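You operate a simulated robot arm through the tools that you are given. There is no shell and no other tool.

Carry out the task below with a simulated robot arm. There is one attempt and no reset: what you move stays moved.

TASK
Wind 0.5 m of cloth on to the empty reel, then brake on.
Fine: zero the counter before winding; draw bar back.

The check looks at the end state, three seconds after you hand in, the way a careful person would. Anything else that was tipped, shoved, dropped, spilled or broken makes it a failure. Flat cloth is picked up by pressing the open fingertips on it (5 to 10 N) and closing them slowly along it; thin cloth reads only 2 to 8 mm in the jaws.

THE ROBOT
A 6-joint arm with a two-finger gripper, fixed in place. Base frame: the origin is at the foot of the arm, x ahead of it, y to its left, z up; the work surface is at about z = 800. Lengths are in mm, angles in degrees, forces in N, time in s.
Its first joint turns from -166.0 to 166.0 degrees. Payload 2.45 kg.
The TCP is the grasp point between the finger pads, 20 mm short of the fingertips. In the tool frame z runs along the fingers and y along their closing line. The gripper opens to 140 mm. The gripper's body begins 168 mm behind the TCP.
Orientation is that of the tool frame in the base frame, as [roll, pitch, yaw] about the fixed x, y, z axes, in that order (R = Rz(yaw) Ry(pitch) Rx(roll)). With the fingers straight down and closing along the base's y, the tool's x points along the base's -x, its y along +y and its z along -z.

THE INTERFACE
- The arm moves only by the tool nudge_tool. Its argument "commands" is a list of rows, each an object of numbers (a shift or turn left out is 0, a gripper value left out holds the last): "x", "y", "z": the shift along the tool's x, y, z in mm; "rx", "ry", "rz": the turn, a rotation vector about the tool's x, y, z in rad; "hand": the finger opening in mm, from 0 to 140. In form: [{"x": .., "y": .., "z": .., "rx": .., "ry": .., "rz": .., "hand": ..}, ...]. A call has 1 to 20 rows; each row is the pose to reach, as a shift and turn from the pose commanded when the call began, along the tool's axes at that moment. Each row takes 0.2 s and may step no farther than 50 mm and 8.6 degrees from the row before; otherwise, or with a gripper value out of range, the whole call is refused. A pose out of reach is approached as far as the arm can. The call stops where the force on the tool passes 90 N (or 10 N more than at its start, if that is more) or the arm is blocked; 0.2 s more then pass. Each finger travels about 45 mm/s and halts on what it meets, pressing with about 42 N; the grip force reading is that of the motor and also rises with nothing between the fingers. The clock runs only during rows and for 0.2 s after the last one: add rows that repeat a pose to give the fingers time. It gives the time, the measured TCP pose, the force on the tool (base axes), the opening and the grip force at its end, in the units of the frame above (readings bear some noise), with the torque about the TCP (base axes, N m) and any sound that the robot's microphone picked up.
- Cameras (640 x 400 px; columns grow to the right, rows downward): "scene" is fixed at [400, 649.4, 1615.7]; the picture's right is [-0.66, -0.75, 0.00], its down [-0.55, 0.48, -0.68] and it looks along [0.51, -0.44, -0.74] (base axes); focal length 302 px, centre (320, 200). "wrist" rides on the gripper at [78, 11, -209] in the tool frame; the picture's right is [-0.14, 0.99, 0.00], its down [-0.92, -0.13, -0.37] and it looks along [-0.37, -0.05, 0.93] (tool axes); focal length 280 px, centre (320, 200). There is no depth. A picture from a camera that has moved, and an enlarged one, comes with that camera's place and axes in the base frame and with its lens.
- snapshot(camera): a new picture of that camera. No time passes.
- zoom(camera, box): a new picture of the part [left, top, right, bottom] of that camera's present view, enlarged. No time passes.
- close_job(): hands the job in; it is judged then, once.

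Nothing tells you positions but the pictures and the camera data. Unless the task says otherwise, let go and move clear before handing in.

The tools are called after ">>>" as name(argument=value, ...) on one line, values as JSON. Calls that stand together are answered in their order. nudge_tool: Moves the arm, as the interface text tells. Its arguments: {"type":"object","properties":{"commands":{"type":"array","items":{"type":"object","properties":{"x":{"type":"number"},"y":{"type":"number"},"z":{"type":"number"},"rx":{"type":"number"},"ry":{"type":"number"},"rz":{"type":"number"},"hand":{"type":"number"}}}}},"required":["commands"]} The other tools are called the same way: snapshot (camera) takes a picture; zoom (camera, box) takes an enlarged picture of a part of a camera's view; close_job () hands the job in.

At the start:

```text
time: 0.0
tcp_pos: [682.1, 113.3, 1295.5]
tool_rot: [180.0, 0.0, -179.9]
wrist_force: [-0.6, 0.1, 0.0]
torque: [0.01, 0.01, -0.01]
opening: 140.1
finger_force: 0.0
```

scene: 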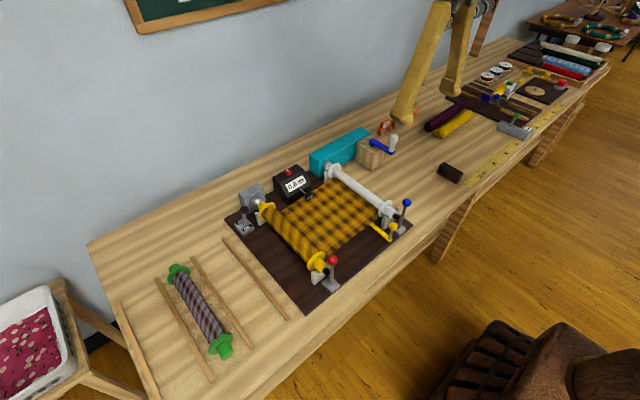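
wrist: 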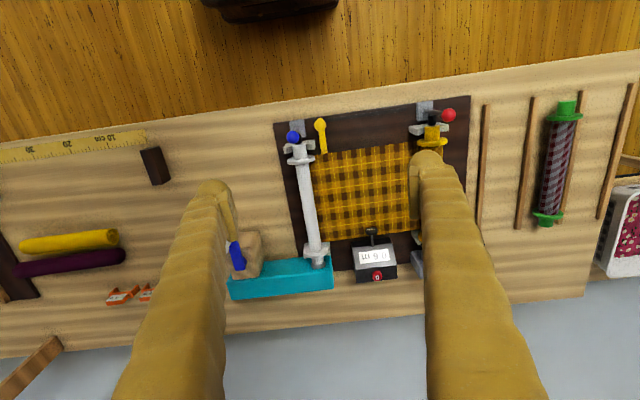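

I see a winding machine with a full yellow reel, an empty white reel, a counter with a red button, a yellow draw bar, and levers with red and blue knobs. I'll look closer before moving.

>>> zoom(camera="scene", box=[220, 120, 420, 320])

>>> zoom(camera="wrist", box=[220, 80, 500, 310])

>>> zoom(camera="scene", box=[300, 160, 420, 300])

>>> zoom(camera="scene", box=[225, 150, 345, 240])

```text
2.00 times, centred on (320, 220) of scene
camera zoom: at [400.0, 649.4, 1615.7], right [-0.66, -0.75, 0.0], down [-0.55, 0.48, -0.68], along [0.51, -0.44, -0.74], focal length 603 px, centre (320, 160)
```

zoom: 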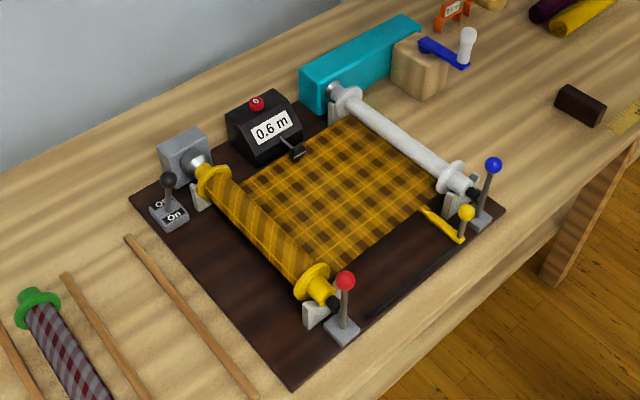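

```text
1.74 times, centred on (360, 195) of wrist
camera zoom: at [603.9, 124.6, 1506.1], right [0.14, 0.99, 0.0], down [0.92, -0.13, 0.37], along [0.37, -0.05, -0.93], focal length 488 px, centre (250, 209)
```

zoom: 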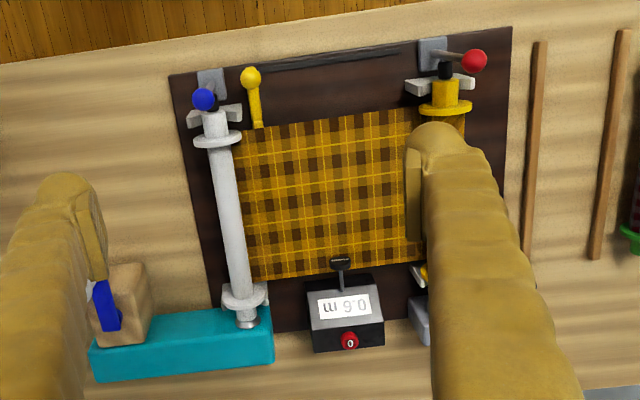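

```text
2.86 times, centred on (360, 230) of scene
camera zoom: at [400.0, 649.4, 1615.7], right [-0.66, -0.75, 0.0], down [-0.55, 0.48, -0.68], along [0.51, -0.44, -0.74], focal length 862 px, centre (206, 114)
```

zoom: 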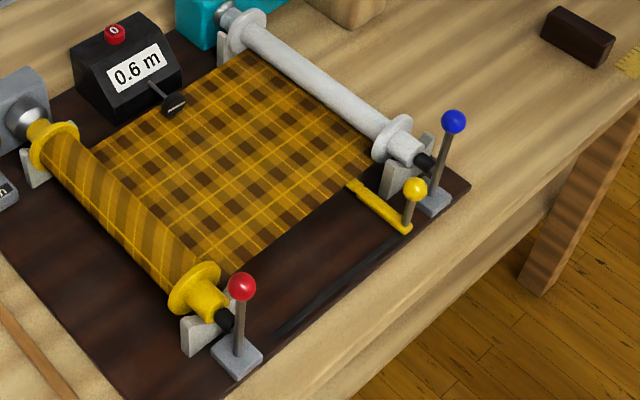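

```text
4.44 times, centred on (285, 195) of scene
camera zoom: at [400.0, 649.4, 1615.7], right [-0.66, -0.75, 0.0], down [-0.55, 0.48, -0.68], along [0.51, -0.44, -0.74], focal length 1340 px, centre (476, 222)
```

zoom: 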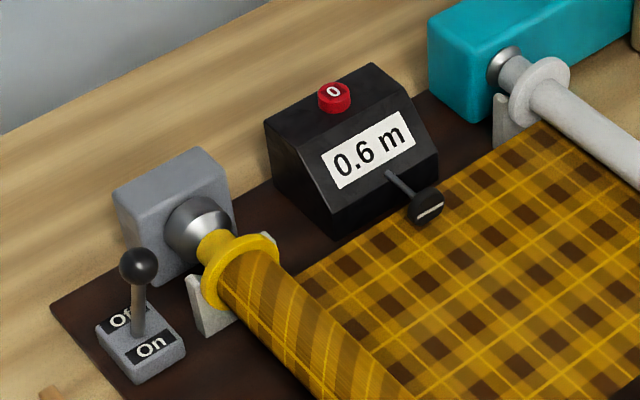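

The crank (blue arm, white grip) appears to be near (940, -180), the counter near (1080, 210), the brake near the yellow reel. I'll move, staying high, to see the crank more closely.

>>> nudge_tool(commands=[{"x": -8.5, "y": -27, "z": 24}, {"x": -17, "y": -54, "z": 48}, {"x": -25.5, "y": -81, "z": 72}, {"x": -34, "y": -108, "z": 96}, {"x": -42.5, "y": -135, "z": 120}, {"x": -51, "y": -162, "z": 144}, {"x": -59.5, "y": -189, "z": 168}, {"x": -68, "y": -213, "z": 195}])

>>> snapshot(camera="wrist")

>>> snapshot(camera="scene")

```text
time: 1.8
tcp_pos: [750.7, -98.8, 1099.4]
tool_rot: [180.0, 0.0, 180.0]
wrist_force: [0.5, -0.3, -0.6]
torque: [0.02, -0.01, -0.01]
opening: 140.1
finger_force: 0.1
```

```text
taken
camera wrist: at [671.0, -88.7, 1308.6], right [0.14, 0.99, 0.0], down [0.92, -0.13, 0.37], along [0.37, -0.05, -0.93], focal length 280 px, centre (320, 200)
```

wrist: 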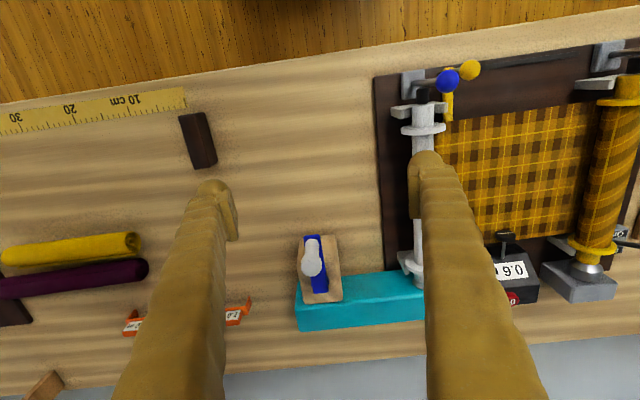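

```text
taken
```

scene: 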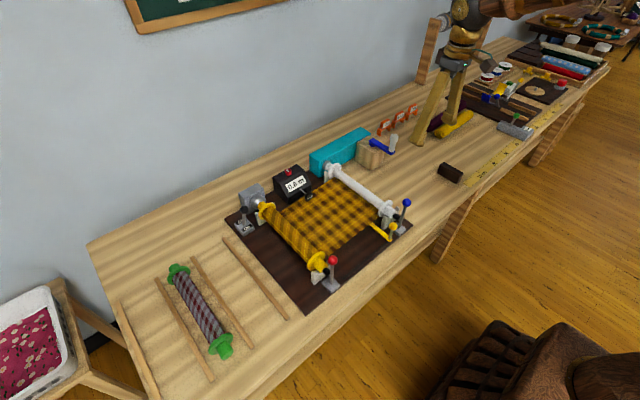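

>>> zoom(camera="wrist", box=[270, 210, 430, 340])

>>> zoom(camera="scene", box=[300, 100, 420, 180])

>>> zoom(camera="wrist", box=[370, 30, 530, 150])

>>> zoom(camera="wrist", box=[480, 30, 640, 320])

>>> zoom(camera="scene", box=[360, 190, 420, 250])

```text
3.08 times, centred on (350, 275) of wrist
camera zoom: at [671.0, -88.7, 1308.6], right [0.14, 0.99, 0.0], down [0.92, -0.13, 0.37], along [0.37, -0.05, -0.93], focal length 863 px, centre (228, -31)
```

zoom: 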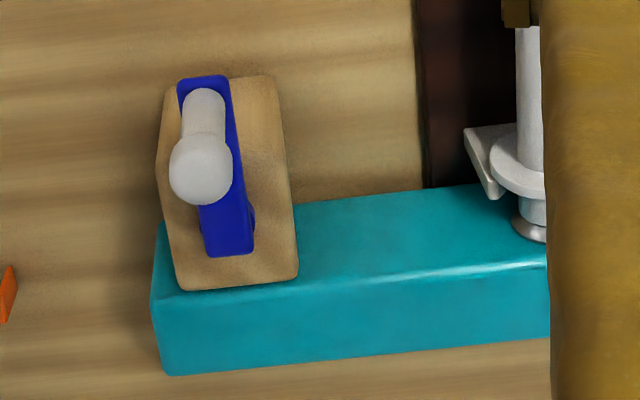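

```text
5.00 times, centred on (360, 140) of scene
camera zoom: at [400.0, 649.4, 1615.7], right [-0.66, -0.75, 0.0], down [-0.55, 0.48, -0.68], along [0.51, -0.44, -0.74], focal length 1508 px, centre (120, 500)
```

zoom: 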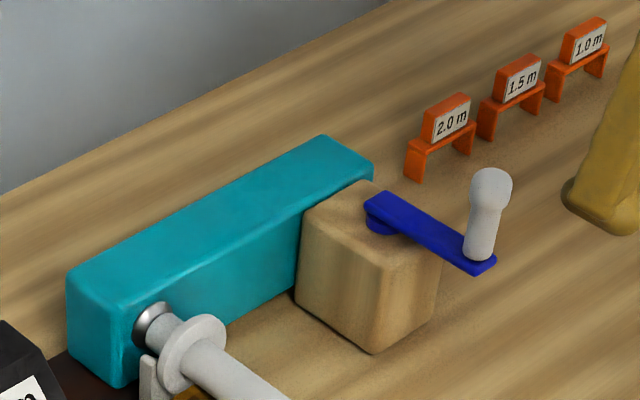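

```text
3.33 times, centred on (450, 90) of wrist
camera zoom: at [671.0, -88.7, 1308.6], right [0.14, 0.99, 0.0], down [0.92, -0.13, 0.37], along [0.37, -0.05, -0.93], focal length 935 px, centre (-113, 567)
```

zoom: 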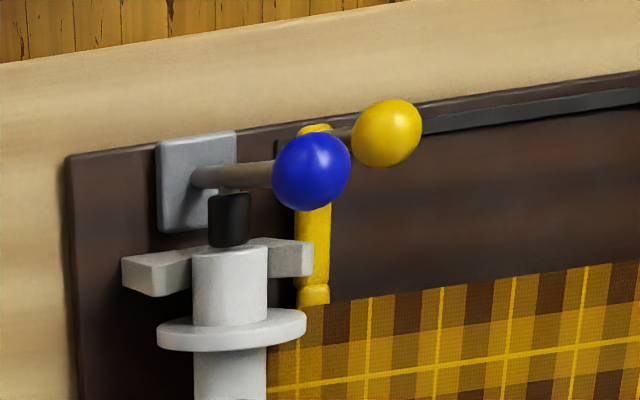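

```text
1.38 times, centred on (560, 175) of wrist
camera zoom: at [671.0, -88.7, 1308.6], right [0.14, 0.99, 0.0], down [0.92, -0.13, 0.37], along [0.37, -0.05, -0.93], focal length 387 px, centre (-11, 234)
```

zoom: 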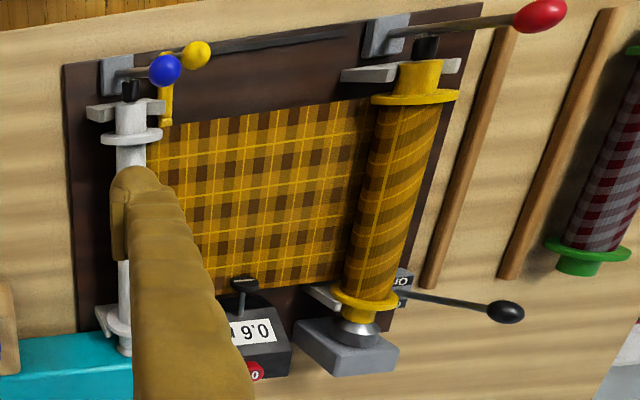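

```text
6.67 times, centred on (390, 220) of scene
camera zoom: at [400.0, 649.4, 1615.7], right [-0.66, -0.75, 0.0], down [-0.55, 0.48, -0.68], along [0.51, -0.44, -0.74], focal length 2010 px, centre (-147, 67)
```

zoom: 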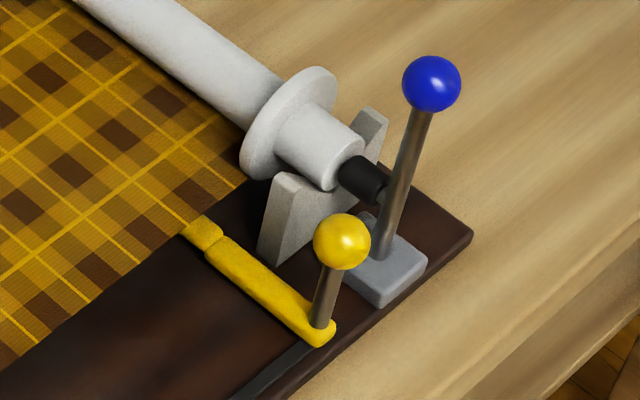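

The crank is a horizontal-swing arm with an upright white grip on a wooden block. The cloth end lies at the draw bar by the white reel. I'll now move over the machine to examine the brake, counter and levers.

>>> nudge_tool(commands=[{"y": 40}, {"y": 80}, {"y": 120}, {"y": 160}, {"y": 200}, {"y": 240}, {"y": 280}, {"y": 320}, {"y": 360}])

>>> snapshot(camera="wrist")

>>> zoom(camera="wrist", box=[200, 180, 440, 330])

>>> zoom(camera="scene", box=[225, 180, 285, 240])

>>> zoom(camera="scene", box=[290, 230, 350, 300])

```text
time: 3.8
tcp_pos: [747.9, 261.6, 1103.7]
tool_rot: [-180.0, 0.0, -179.9]
wrist_force: [0.4, 0.3, 0.2]
torque: [-0.03, 0.0, -0.02]
opening: 140.1
finger_force: 0.0
```

```text
taken
camera wrist: at [669.6, 271.7, 1314.1], right [0.14, 0.99, 0.0], down [0.92, -0.13, 0.37], along [0.37, -0.05, -0.93], focal length 280 px, centre (320, 200)
```

wrist: 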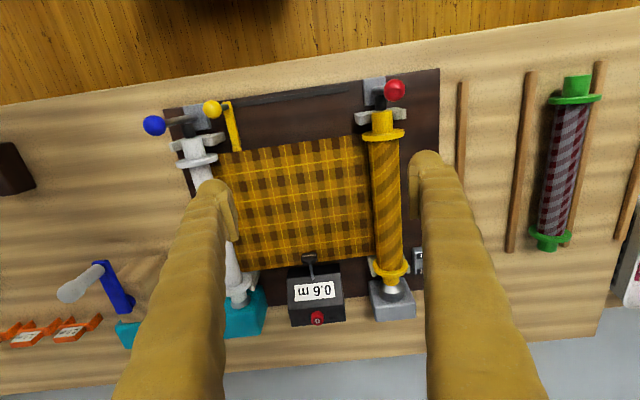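

```text
2.67 times, centred on (320, 255) of wrist
camera zoom: at [669.6, 271.7, 1314.1], right [0.14, 0.99, 0.0], down [0.92, -0.13, 0.37], along [0.37, -0.05, -0.93], focal length 748 px, centre (320, 53)
```

zoom: 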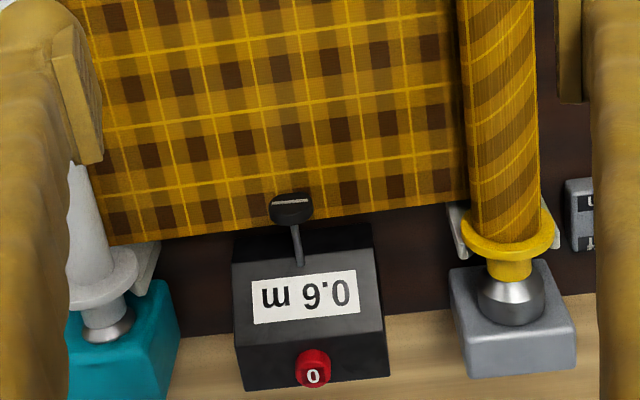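

```text
6.67 times, centred on (255, 210) of scene
camera zoom: at [400.0, 649.4, 1615.7], right [-0.66, -0.75, 0.0], down [-0.55, 0.48, -0.68], along [0.51, -0.44, -0.74], focal length 2010 px, centre (753, 133)
```

zoom: 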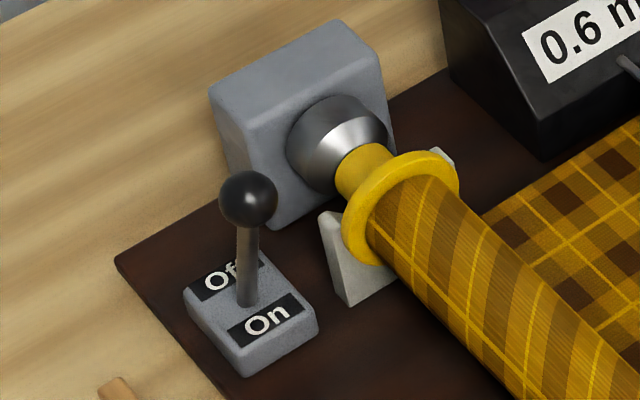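

```text
5.71 times, centred on (320, 265) of scene
camera zoom: at [400.0, 649.4, 1615.7], right [-0.66, -0.75, 0.0], down [-0.55, 0.48, -0.68], along [0.51, -0.44, -0.74], focal length 1723 px, centre (320, -171)
```

zoom: 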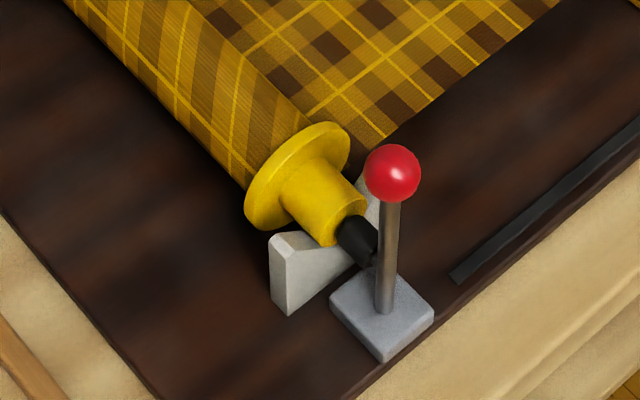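

The brake lever's knob looks leaned toward the arm (the "On" side), so the brake may be on now. I'll tilt the tool forward to look closer and to test far reach.

>>> nudge_tool(commands=[{"x": -10, "y": 20, "ry": -0.12}, {"x": -20, "y": 40, "ry": -0.24}, {"x": -30, "y": 60, "ry": -0.36}, {"x": -40, "y": 80, "ry": -0.48}, {"x": -50, "y": 100, "ry": -0.6}, {"x": -60, "y": 120, "z": 10, "ry": -0.7}])

>>> snapshot(camera="wrist")

>>> zoom(camera="wrist", box=[220, 100, 420, 260])

```text
time: 5.2
tcp_pos: [810.3, 383.3, 1092.7]
tool_rot: [-179.9, 40.1, -179.9]
wrist_force: [-0.2, -0.4, 0.5]
torque: [0.04, 0.02, 0.02]
opening: 140.0
finger_force: 0.1
```

```text
taken
camera wrist: at [615.7, 392.3, 1202.9], right [0.1, 0.99, 0.09], down [0.47, -0.13, 0.88], along [0.88, -0.05, -0.47], focal length 280 px, centre (320, 200)
```

wrist: 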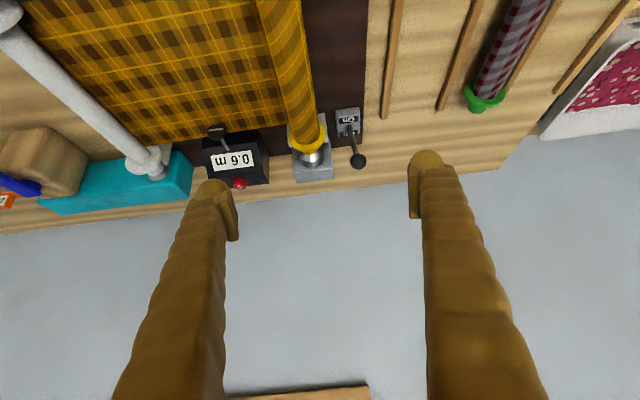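

```text
2.50 times, centred on (320, 180) of wrist
camera zoom: at [615.7, 392.3, 1202.9], right [0.1, 0.99, 0.09], down [0.47, -0.13, 0.88], along [0.88, -0.05, -0.47], focal length 701 px, centre (320, 250)
```

zoom: 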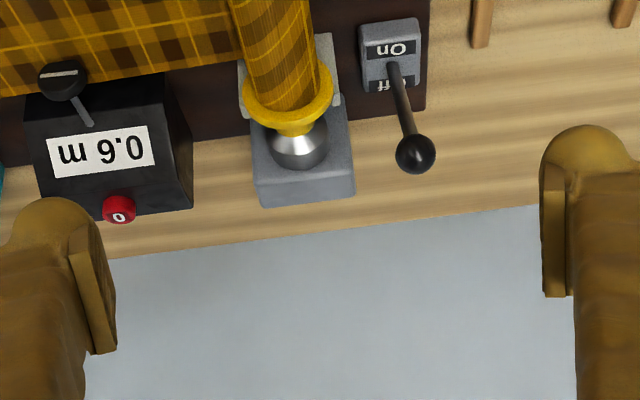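

The lever leans toward "On", so the brake is on and must come off first. I take the knob to be at about (990, 439, 937); I'll go to a pre-grasp behind and above it with the fingers at 60.

>>> nudge_tool(commands=[{"x": -6, "y": 11, "z": 31, "ry": -0.02, "hand": 60}, {"x": -12, "y": 22, "z": 62, "ry": -0.04}, {"x": -18, "y": 34, "z": 93, "ry": -0.06}, {"x": -24, "y": 45, "z": 124, "ry": -0.075}, {"x": -30.3, "y": 56, "z": 154.9, "ry": -0.085}, {"x": -30.3, "y": 56, "z": 154.9, "ry": -0.085}, {"x": -30.3, "y": 56, "z": 154.9, "ry": -0.085}])

>>> snapshot(camera="wrist")

>>> snapshot(camera="scene")

>>> zoom(camera="scene", box=[200, 120, 300, 240])

```text
time: 6.8
tcp_pos: [933.2, 434.9, 990.6]
tool_rot: [-179.9, 44.9, 179.9]
wrist_force: [-0.9, 0.1, 0.4]
torque: [0.0, -0.04, 0.01]
opening: 60.1
finger_force: 0.1
```

```text
taken
camera wrist: at [730.0, 445.7, 1085.3], right [0.1, 0.99, 0.1], down [0.39, -0.13, 0.91], along [0.92, -0.05, -0.4], focal length 280 px, centre (320, 200)
```

wrist: 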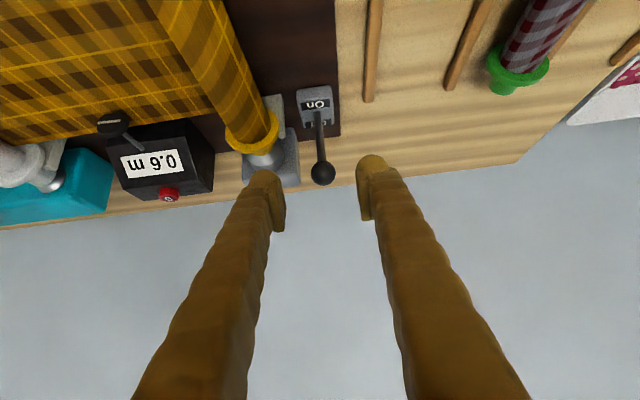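

```text
taken
```

scene: 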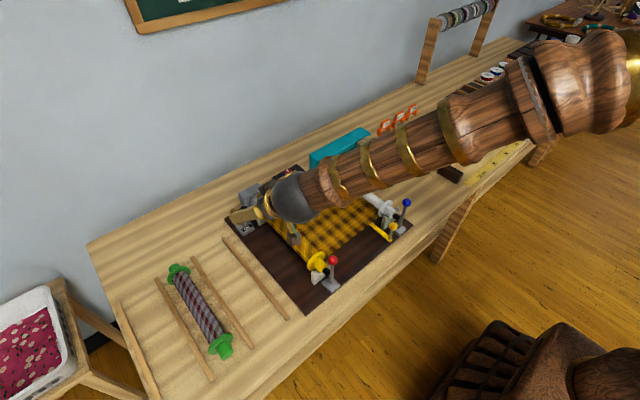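

```text
3.33 times, centred on (250, 180) of scene
camera zoom: at [400.0, 649.4, 1615.7], right [-0.66, -0.75, 0.0], down [-0.55, 0.48, -0.68], along [0.51, -0.44, -0.74], focal length 1005 px, centre (553, 267)
```

zoom: 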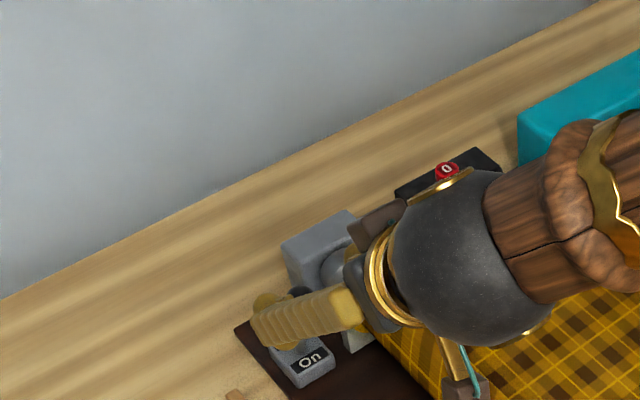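

The arm reaches fine here and the knob is centred between the fingers about 84 mm ahead. Advancing, then closing on it.

>>> nudge_tool(commands=[{"z": 28, "x": -2, "y": 1}, {"z": 56, "x": -4, "y": 2}, {"z": 84, "x": -6, "y": 2}])

>>> snapshot(camera="wrist")

>>> zoom(camera="scene", box=[210, 150, 300, 240])

```text
time: 7.6
tcp_pos: [997.1, 436.5, 934.8]
tool_rot: [-180.0, 45.1, -179.9]
wrist_force: [0.8, -0.7, 0.3]
torque: [0.01, 0.04, 0.04]
opening: 60.3
finger_force: 0.0
```

```text
taken
camera wrist: at [793.7, 447.2, 1029.7], right [0.1, 0.99, 0.1], down [0.39, -0.13, 0.91], along [0.92, -0.05, -0.4], focal length 280 px, centre (320, 200)
```

wrist: 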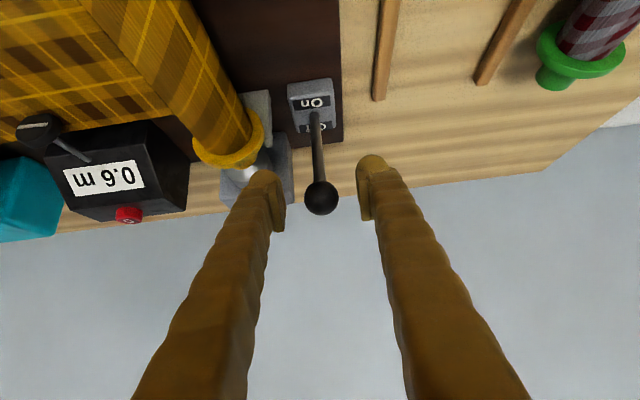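

```text
4.44 times, centred on (255, 195) of scene
camera zoom: at [400.0, 649.4, 1615.7], right [-0.66, -0.75, 0.0], down [-0.55, 0.48, -0.68], along [0.51, -0.44, -0.74], focal length 1340 px, centre (609, 222)
```

zoom: 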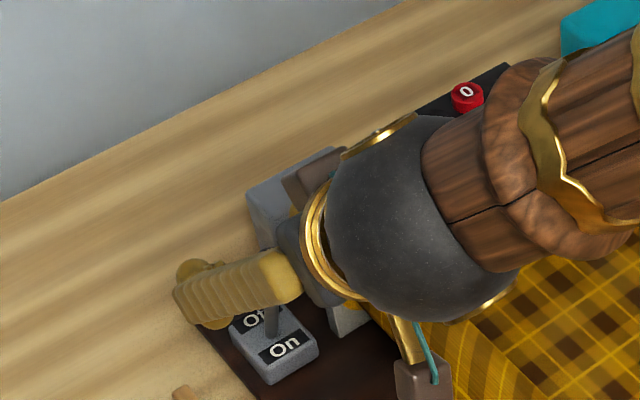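

Knob sits at the grasp point. Closing slowly on it.

>>> nudge_tool(commands=[{"hand": 40}, {"hand": 26}, {"hand": 20}, {"hand": 16}, {"hand": 16}])

>>> snapshot(camera="wrist")

```text
time: 8.8
tcp_pos: [996.1, 437.0, 935.2]
tool_rot: [-180.0, 45.1, -180.0]
wrist_force: [1.2, 14.0, -1.0]
torque: [-0.13, 0.06, -0.22]
opening: 23.4
finger_force: 6.0
```

```text
taken
camera wrist: at [793.4, 447.8, 1029.5], right [0.1, 0.99, 0.1], down [0.39, -0.13, 0.91], along [0.92, -0.05, -0.4], focal length 280 px, centre (320, 200)
```

wrist: 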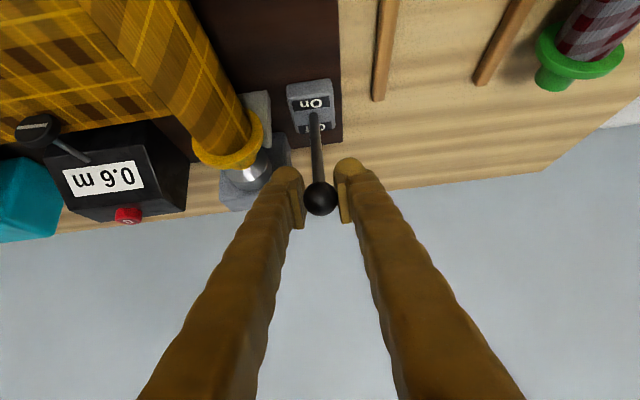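

Gripped. Now swinging the lever away (+x) toward "Off" in small steps.

>>> nudge_tool(commands=[{"x": -8.5, "z": 5.6, "hand": 16}, {"x": -16.5, "z": 11.8}, {"x": -24, "z": 18.4}, {"x": -31, "z": 25.5}])

>>> snapshot(camera="wrist")

```text
time: 9.8
tcp_pos: [1037.7, 437.7, 938.6]
tool_rot: [179.9, 45.0, 180.0]
wrist_force: [-0.5, 11.5, 0.7]
torque: [-0.12, 0.1, -0.25]
opening: 22.2
finger_force: 5.0
```

```text
taken
camera wrist: at [833.9, 448.6, 1034.8], right [0.1, 0.99, 0.1], down [0.39, -0.13, 0.91], along [0.92, -0.05, -0.4], focal length 280 px, centre (320, 200)
```

wrist: 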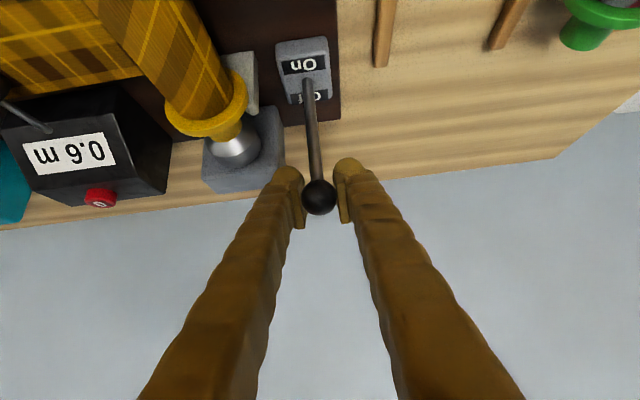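

The lever follows freely. Continuing to the Off end.

>>> nudge_tool(commands=[{"x": -6.5, "z": 7.7}, {"x": -12.5, "z": 16}, {"x": -18, "z": 24.5}, {"x": -23, "z": 33}])

>>> snapshot(camera="wrist")

>>> zoom(camera="scene", box=[210, 150, 300, 240])

```text
time: 10.8
tcp_pos: [1077.6, 438.9, 934.3]
tool_rot: [180.0, 45.0, 180.0]
wrist_force: [-1.1, -0.4, 0.4]
torque: [0.02, 0.01, 0.02]
opening: 15.8
finger_force: 0.1
```

```text
taken
camera wrist: at [873.3, 450.2, 1028.0], right [0.1, 0.99, 0.1], down [0.39, -0.13, 0.91], along [0.92, -0.05, -0.4], focal length 280 px, centre (320, 200)
```

wrist: 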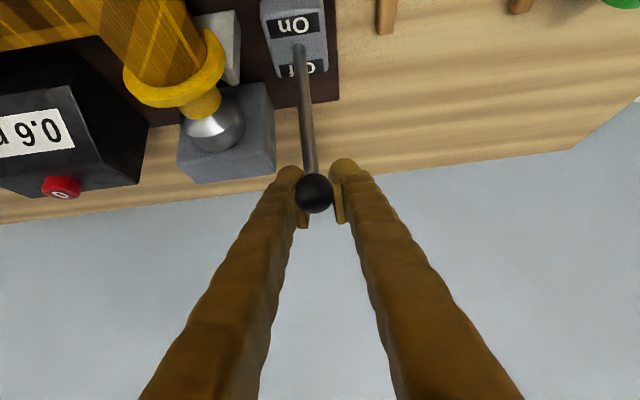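

```text
4.44 times, centred on (255, 195) of scene
camera zoom: at [400.0, 649.4, 1615.7], right [-0.66, -0.75, 0.0], down [-0.55, 0.48, -0.68], along [0.51, -0.44, -0.74], focal length 1340 px, centre (609, 222)
```

zoom: 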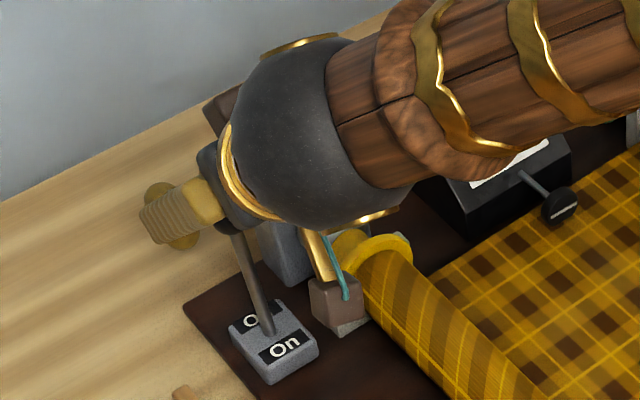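

The ball slipped from the pads, but the lever has clearly swung toward Off. I'll open and look.

>>> nudge_tool(commands=[{"hand": 30}, {"hand": 50}, {"hand": 70}, {"hand": 70}])

>>> snapshot(camera="wrist")

>>> zoom(camera="wrist", box=[240, 0, 400, 230])

```text
time: 11.8
tcp_pos: [1076.4, 440.2, 935.0]
tool_rot: [-180.0, 45.1, 180.0]
wrist_force: [0.1, 0.7, 0.8]
torque: [0.0, 0.06, 0.0]
opening: 70.0
finger_force: 0.1
```

```text
taken
camera wrist: at [873.1, 450.2, 1027.7], right [0.1, 0.99, 0.1], down [0.39, -0.13, 0.91], along [0.92, -0.05, -0.4], focal length 280 px, centre (320, 200)
```

wrist: 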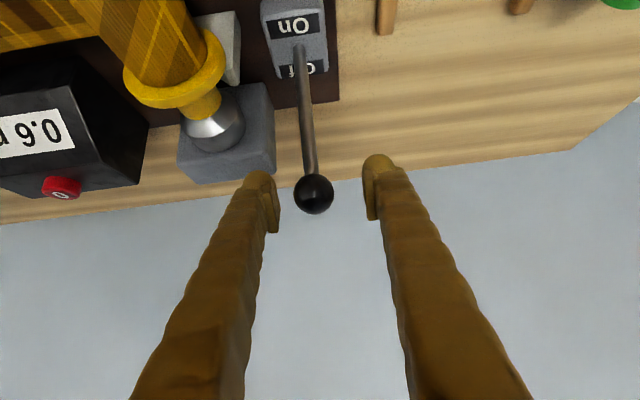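

```text
1.74 times, centred on (320, 115) of wrist
camera zoom: at [873.1, 450.2, 1027.7], right [0.1, 0.99, 0.1], down [0.39, -0.13, 0.91], along [0.92, -0.05, -0.4], focal length 488 px, centre (320, 348)
```

zoom: 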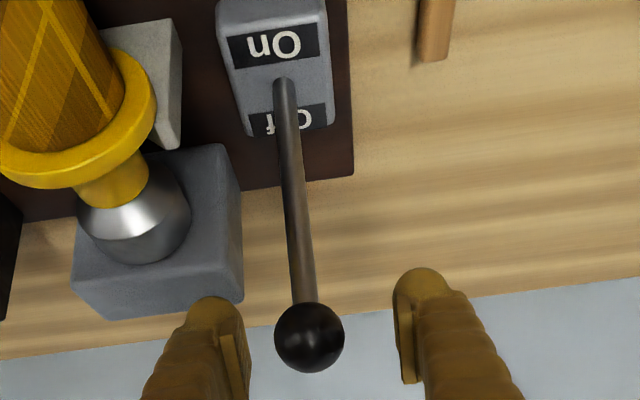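

The lever looks only about upright (knob near (1046, 437, 947)). I'll re-grip it firmly and push on toward the Off end stop.

>>> nudge_tool(commands=[{"x": 6.5, "y": -1, "z": -15}, {"x": 12.7, "y": -2, "z": -29.7}, {"x": 12.7, "y": -2, "z": -29.7, "hand": 40}, {"x": 12.7, "y": -2, "z": -29.7, "hand": 20}, {"x": 12.7, "y": -2, "z": -29.7, "hand": 10}, {"x": 12.7, "y": -2, "z": -29.7, "hand": 5}, {"x": 12.7, "y": -2, "z": -29.7, "hand": 5}])

>>> snapshot(camera="wrist")

```text
time: 13.4
tcp_pos: [1045.7, 437.8, 947.6]
tool_rot: [180.0, 45.0, -179.9]
wrist_force: [-0.2, 4.0, -0.7]
torque: [0.01, 0.01, -0.04]
opening: 20.9
finger_force: 39.4
```

```text
taken
camera wrist: at [843.1, 448.8, 1040.6], right [0.1, 0.99, 0.1], down [0.39, -0.13, 0.91], along [0.92, -0.05, -0.4], focal length 280 px, centre (320, 200)
```

wrist: 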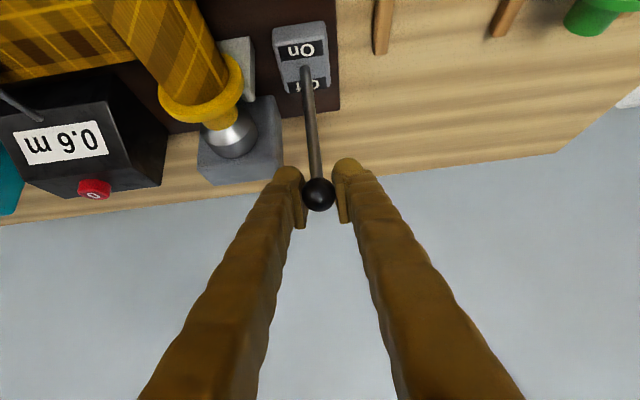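

>>> nudge_tool(commands=[{"x": -6, "z": 6.3}, {"x": -11.5, "z": 13}, {"x": -16.5, "z": 20}, {"x": -21, "z": 27}])

>>> snapshot(camera="wrist")

```text
time: 14.4
tcp_pos: [1079.1, 438.2, 939.9]
tool_rot: [180.0, 44.9, -179.8]
wrist_force: [-12.6, 15.6, -8.8]
torque: [-0.09, 1.0, -0.25]
opening: 20.7
finger_force: 45.1
```

```text
taken
camera wrist: at [876.5, 448.6, 1034.8], right [0.1, 0.99, 0.1], down [0.39, -0.13, 0.91], along [0.92, -0.05, -0.4], focal length 280 px, centre (320, 200)
```

wrist: 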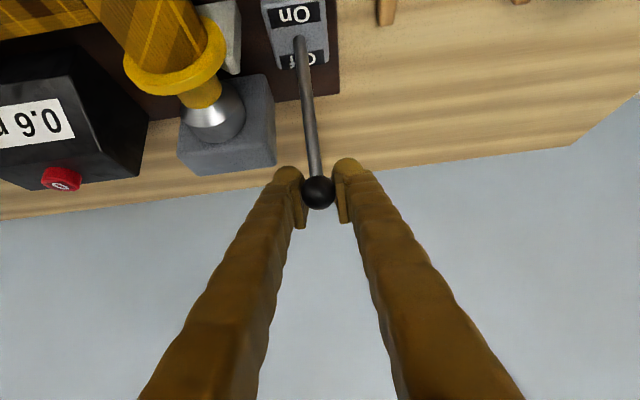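

Resistance is building as it should near a stop. A little farther, to confirm the stop.

>>> nudge_tool(commands=[{"x": -1.5, "z": 4.5}, {"x": -3, "z": 9}, {"x": -3, "z": 9}])

>>> snapshot(camera="wrist")

```text
time: 15.2
tcp_pos: [1088.2, 437.6, 938.9]
tool_rot: [180.0, 45.0, 180.0]
wrist_force: [-35.3, 17.6, 13.1]
torque: [-0.09, 0.17, -0.31]
opening: 20.9
finger_force: 44.9
```

```text
taken
camera wrist: at [885.3, 448.6, 1032.6], right [0.1, 0.99, 0.1], down [0.39, -0.13, 0.91], along [0.92, -0.05, -0.4], focal length 280 px, centre (320, 200)
```

wrist: 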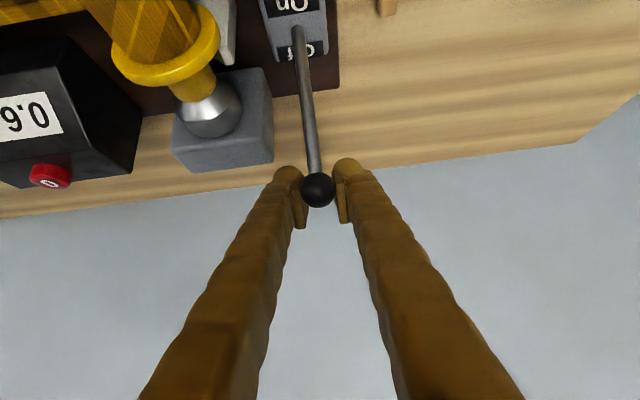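

That is the Off stop. Releasing and backing out, then checking the lever.

>>> nudge_tool(commands=[{"x": 2, "z": -4}, {"x": 2, "z": -4, "hand": 40}, {"x": 2, "z": -4, "hand": 70}, {"x": 2, "z": -4, "hand": 70}, {"x": 2, "z": -34, "hand": 70}, {"x": 2, "z": -70}, {"x": 2, "z": -110}, {"x": 2, "z": -150}])

>>> snapshot(camera="wrist")

>>> zoom(camera="scene", box=[210, 150, 300, 240])

```text
time: 17.0
tcp_pos: [981.0, 439.1, 1041.4]
tool_rot: [-179.9, 45.0, 179.9]
wrist_force: [0.2, 0.1, -0.4]
torque: [-0.01, -0.06, -0.04]
opening: 69.8
finger_force: 0.0
```

```text
taken
camera wrist: at [777.4, 450.1, 1136.0], right [0.1, 0.99, 0.1], down [0.39, -0.13, 0.91], along [0.92, -0.05, -0.4], focal length 280 px, centre (320, 200)
```

wrist: 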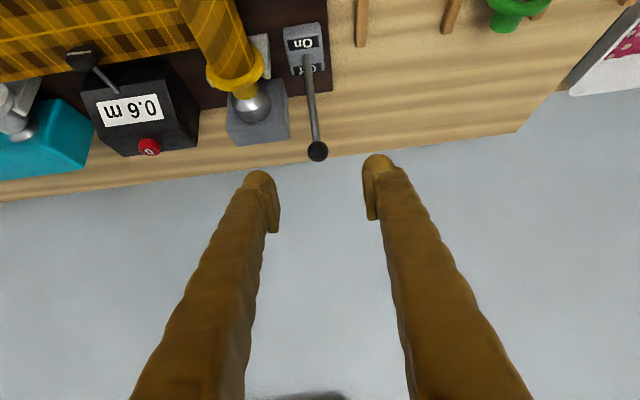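

```text
4.44 times, centred on (255, 195) of scene
camera zoom: at [400.0, 649.4, 1615.7], right [-0.66, -0.75, 0.0], down [-0.55, 0.48, -0.68], along [0.51, -0.44, -0.74], focal length 1340 px, centre (609, 222)
```

zoom: 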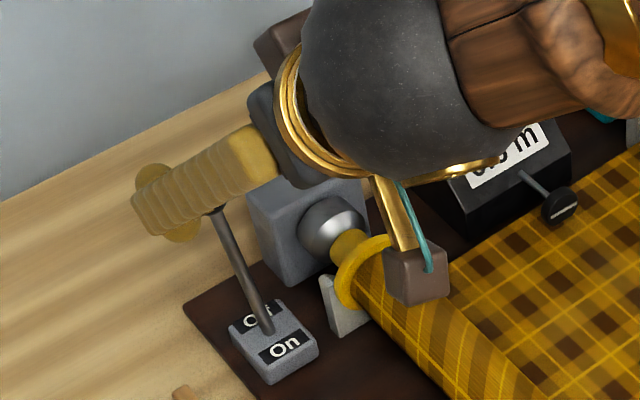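

The brake is now off (knob near x = 1079). Next the counter's red zero button, near (1086, 209, 885): closing the fingers and moving in front of and above it.

>>> nudge_tool(commands=[{"y": -46, "hand": 0}, {"y": -92}, {"y": -138}, {"y": -184}, {"y": -230}, {"x": -3, "y": -230, "z": 35}, {"x": -5, "y": -230, "z": 75}])

>>> snapshot(camera="wrist")

>>> zoom(camera="scene", box=[240, 130, 340, 220])

```text
time: 18.6
tcp_pos: [1039.6, 207.4, 993.6]
tool_rot: [180.0, 45.1, -179.9]
wrist_force: [-0.2, -0.3, 0.6]
torque: [0.01, 0.05, 0.03]
opening: 0.0
finger_force: 29.6
```

```text
taken
camera wrist: at [836.1, 217.7, 1087.7], right [0.1, 0.99, 0.1], down [0.39, -0.13, 0.91], along [0.92, -0.05, -0.4], focal length 280 px, centre (320, 200)
```

wrist: 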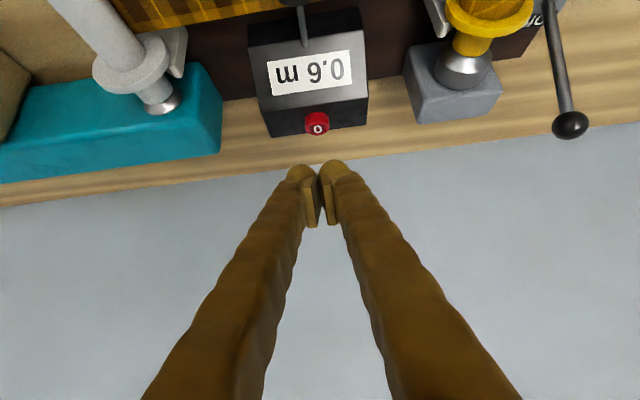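

```text
4.44 times, centred on (290, 175) of scene
camera zoom: at [400.0, 649.4, 1615.7], right [-0.66, -0.75, 0.0], down [-0.55, 0.48, -0.68], along [0.51, -0.44, -0.74], focal length 1340 px, centre (453, 311)
```

zoom: 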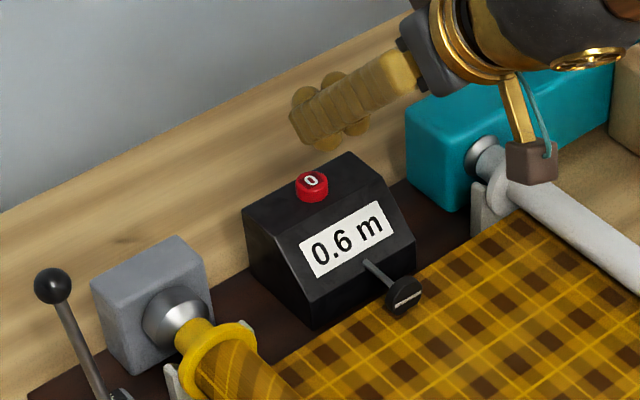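

Button at about (1085, 210, 886). Moving above it, then pressing straight down in small steps.

>>> nudge_tool(commands=[{"x": 5, "y": 1.5, "z": 36}, {"x": 10, "y": 2.6, "z": 72.8}])

>>> snapshot(camera="wrist")

>>> zoom(camera="scene", box=[240, 130, 340, 220])

```text
time: 19.2
tcp_pos: [1084.0, 208.9, 935.3]
tool_rot: [-180.0, 45.1, 180.0]
wrist_force: [0.7, 0.3, 0.3]
torque: [0.02, 0.04, -0.01]
opening: 0.2
finger_force: 28.9
```

```text
taken
camera wrist: at [881.0, 219.8, 1029.4], right [0.1, 0.99, 0.1], down [0.39, -0.13, 0.91], along [0.92, -0.05, -0.4], focal length 280 px, centre (320, 200)
```

wrist: 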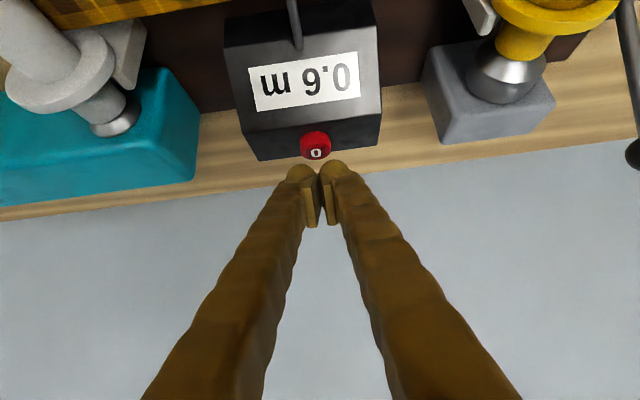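

```text
4.44 times, centred on (290, 175) of scene
camera zoom: at [400.0, 649.4, 1615.7], right [-0.66, -0.75, 0.0], down [-0.55, 0.48, -0.68], along [0.51, -0.44, -0.74], focal length 1340 px, centre (453, 311)
```

zoom: 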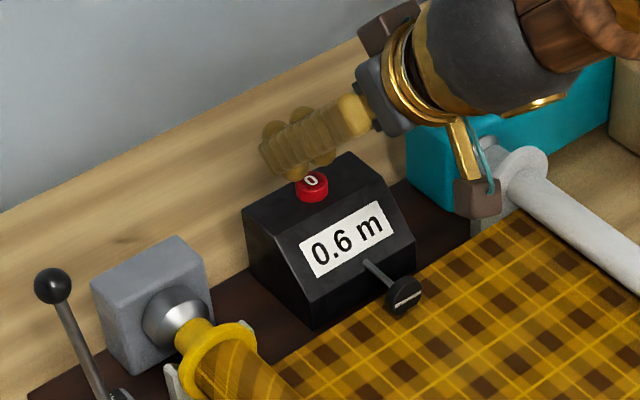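

>>> nudge_tool(commands=[{"x": 4, "z": 8, "y": 1}, {"x": 7, "z": 11, "y": 1}, {"x": 10, "z": 14, "y": 1}, {"x": 12, "z": 16, "y": 1}])

>>> zoom(camera="scene", box=[240, 130, 340, 220])

>>> zoom(camera="wrist", box=[220, 60, 420, 240])

```text
time: 20.2
tcp_pos: [1086.7, 208.2, 915.8]
tool_rot: [-180.0, 45.1, 179.8]
wrist_force: [0.0, -0.8, 18.3]
torque: [-0.03, 0.01, -0.06]
opening: 6.0
finger_force: 29.6
heard: click
```

```text
4.44 times, centred on (290, 175) of scene
camera zoom: at [400.0, 649.4, 1615.7], right [-0.66, -0.75, 0.0], down [-0.55, 0.48, -0.68], along [0.51, -0.44, -0.74], focal length 1340 px, centre (453, 311)
```

zoom: 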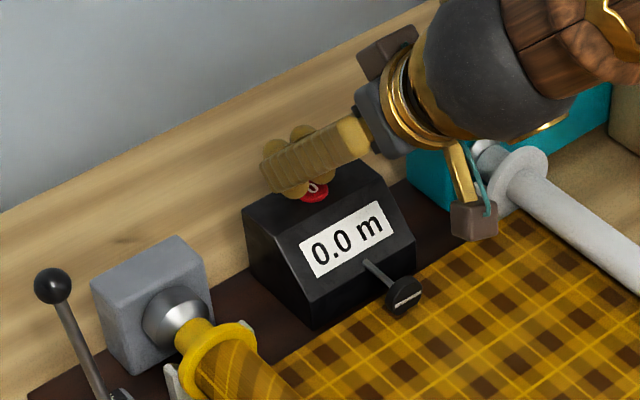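

```text
2.22 times, centred on (320, 150) of wrist
camera zoom: at [882.8, 220.6, 1009.5], right [0.1, 0.99, 0.1], down [0.39, -0.13, 0.91], along [0.92, -0.05, -0.4], focal length 623 px, centre (320, 311)
```

zoom: 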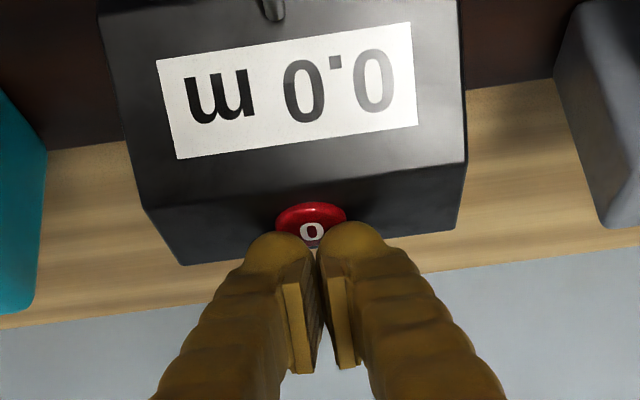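

The counter now reads 0.0 m. Lifting off and moving over toward the crank grip, which I place at about (898, -132), z 920–975.

>>> nudge_tool(commands=[{"x": -21, "z": -21}, {"x": -42, "z": -42}])

>>> nudge_tool(commands=[{"x": 13, "y": -38, "z": -21, "hand": 70}, {"x": 26, "y": -76, "z": -42}, {"x": 39, "y": -114, "z": -63}, {"x": 52, "y": -152, "z": -84}, {"x": 65, "y": -190, "z": -105}, {"x": 78, "y": -228, "z": -126}, {"x": 91, "y": -266, "z": -148}, {"x": 104, "y": -304, "z": -170}, {"x": 115, "y": -340, "z": -191}])

>>> snapshot(camera="wrist")

>>> snapshot(camera="scene")

```text
time: 20.8
tcp_pos: [1086.6, 211.4, 970.8]
tool_rot: [180.0, 45.1, -179.9]
wrist_force: [0.1, -0.4, -0.7]
torque: [0.03, -0.01, 0.01]
opening: 0.0
finger_force: 29.5
```

```text
time: 22.8
tcp_pos: [868.9, -131.9, 1027.4]
tool_rot: [-180.0, 45.0, -180.0]
wrist_force: [0.6, 0.0, 0.9]
torque: [-0.03, -0.04, -0.02]
opening: 70.0
finger_force: 0.0
out of reach, approached as far as the arm can: row 6
```

```text
taken
camera wrist: at [665.4, -120.6, 1120.4], right [0.1, 0.99, 0.1], down [0.39, -0.13, 0.91], along [0.92, -0.05, -0.4], focal length 280 px, centre (320, 200)
```

wrist: 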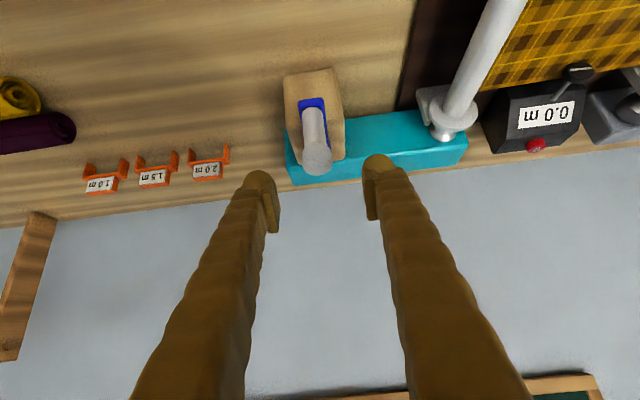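

```text
taken
```

scene: 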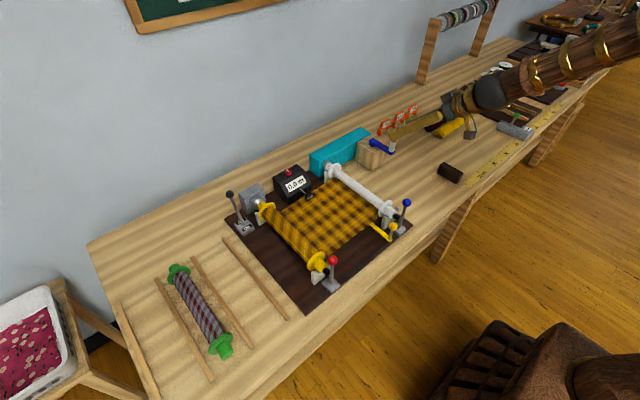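

The crank grip is centred between the fingers. Lowering around it.

>>> nudge_tool(commands=[{"x": 14, "y": -1, "z": 37}, {"x": 28.3, "y": -1, "z": 73.5}])

>>> snapshot(camera="wrist")

>>> zoom(camera="scene", box=[340, 100, 460, 180])

```text
time: 23.4
tcp_pos: [901.0, -129.8, 954.7]
tool_rot: [-179.9, 45.0, 179.9]
wrist_force: [-0.2, -0.5, 0.0]
torque: [0.01, 0.05, -0.03]
opening: 70.0
finger_force: 0.1
```

```text
taken
camera wrist: at [697.0, -119.6, 1047.9], right [0.1, 0.99, 0.1], down [0.39, -0.13, 0.91], along [0.92, -0.05, -0.4], focal length 280 px, centre (320, 200)
```

wrist: 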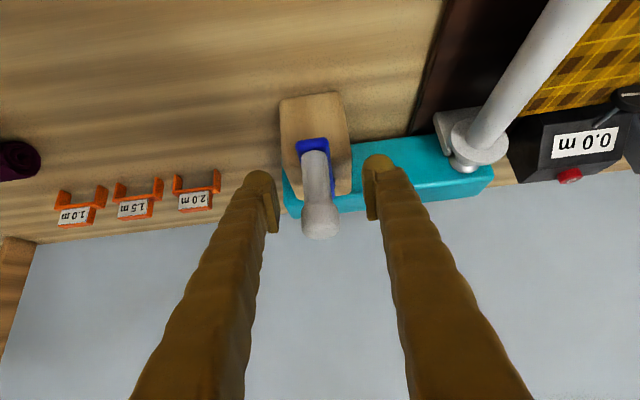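

```text
5.00 times, centred on (400, 140) of scene
camera zoom: at [400.0, 649.4, 1615.7], right [-0.66, -0.75, 0.0], down [-0.55, 0.48, -0.68], along [0.51, -0.44, -0.74], focal length 1508 px, centre (-80, 500)
```

zoom: 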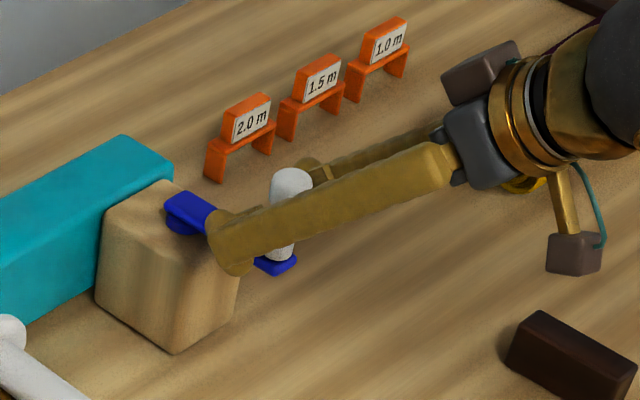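

The grip is at the grasp point. Closing on it.

>>> nudge_tool(commands=[{"hand": 50, "y": -2}, {"hand": 34, "y": -2}, {"hand": 24, "y": -2}, {"hand": 15, "y": -2}, {"hand": 5, "y": -2}, {"hand": 5, "y": -2}])

>>> snapshot(camera="wrist")

>>> zoom(camera="scene", box=[340, 100, 460, 180])

```text
time: 24.8
tcp_pos: [899.4, -132.5, 953.2]
tool_rot: [-180.0, 45.1, 180.0]
wrist_force: [2.6, -0.9, -2.8]
torque: [0.04, 0.05, 0.01]
opening: 24.3
finger_force: 45.2
```

```text
taken
camera wrist: at [697.1, -121.0, 1048.2], right [0.1, 0.99, 0.1], down [0.39, -0.13, 0.91], along [0.92, -0.05, -0.4], focal length 280 px, centre (320, 200)
```

wrist: 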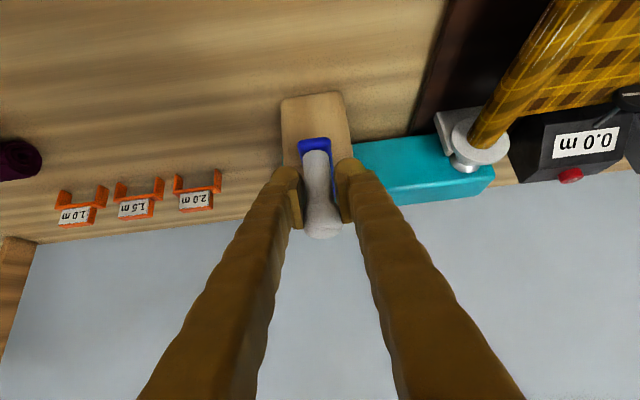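

```text
5.00 times, centred on (400, 140) of scene
camera zoom: at [400.0, 649.4, 1615.7], right [-0.66, -0.75, 0.0], down [-0.55, 0.48, -0.68], along [0.51, -0.44, -0.74], focal length 1508 px, centre (-80, 500)
```

zoom: 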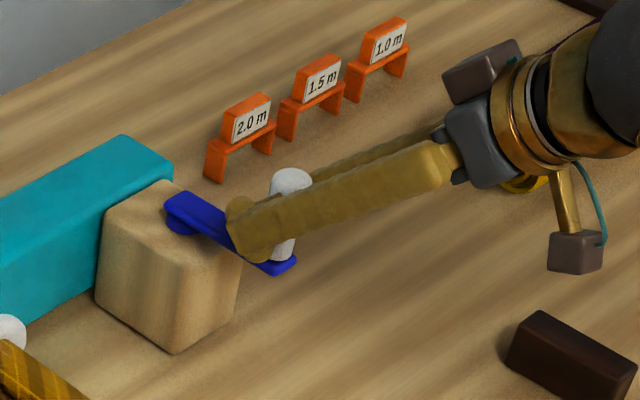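

Gripped at 24 mm. The white reel now shows cloth on it, so let me check the machine.

>>> zoom(camera="scene", box=[220, 140, 420, 300])

>>> zoom(camera="scene", box=[310, 160, 420, 250])

```text
2.50 times, centred on (320, 220) of scene
camera zoom: at [400.0, 649.4, 1615.7], right [-0.66, -0.75, 0.0], down [-0.55, 0.48, -0.68], along [0.51, -0.44, -0.74], focal length 754 px, centre (320, 150)
```

zoom: 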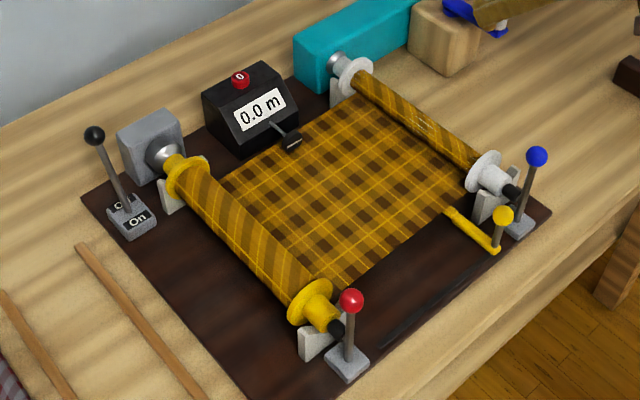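

```text
4.44 times, centred on (365, 205) of scene
camera zoom: at [400.0, 649.4, 1615.7], right [-0.66, -0.75, 0.0], down [-0.55, 0.48, -0.68], along [0.51, -0.44, -0.74], focal length 1340 px, centre (120, 178)
```

zoom: 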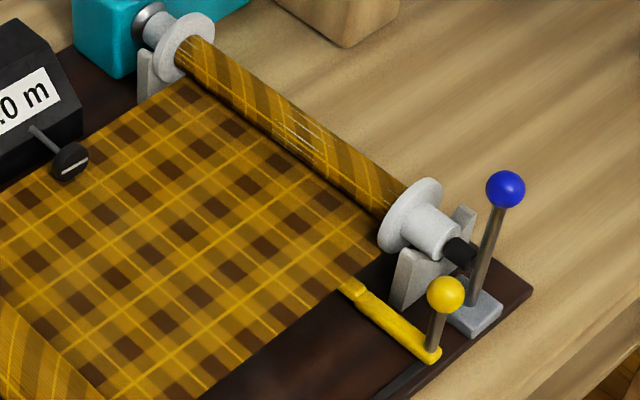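

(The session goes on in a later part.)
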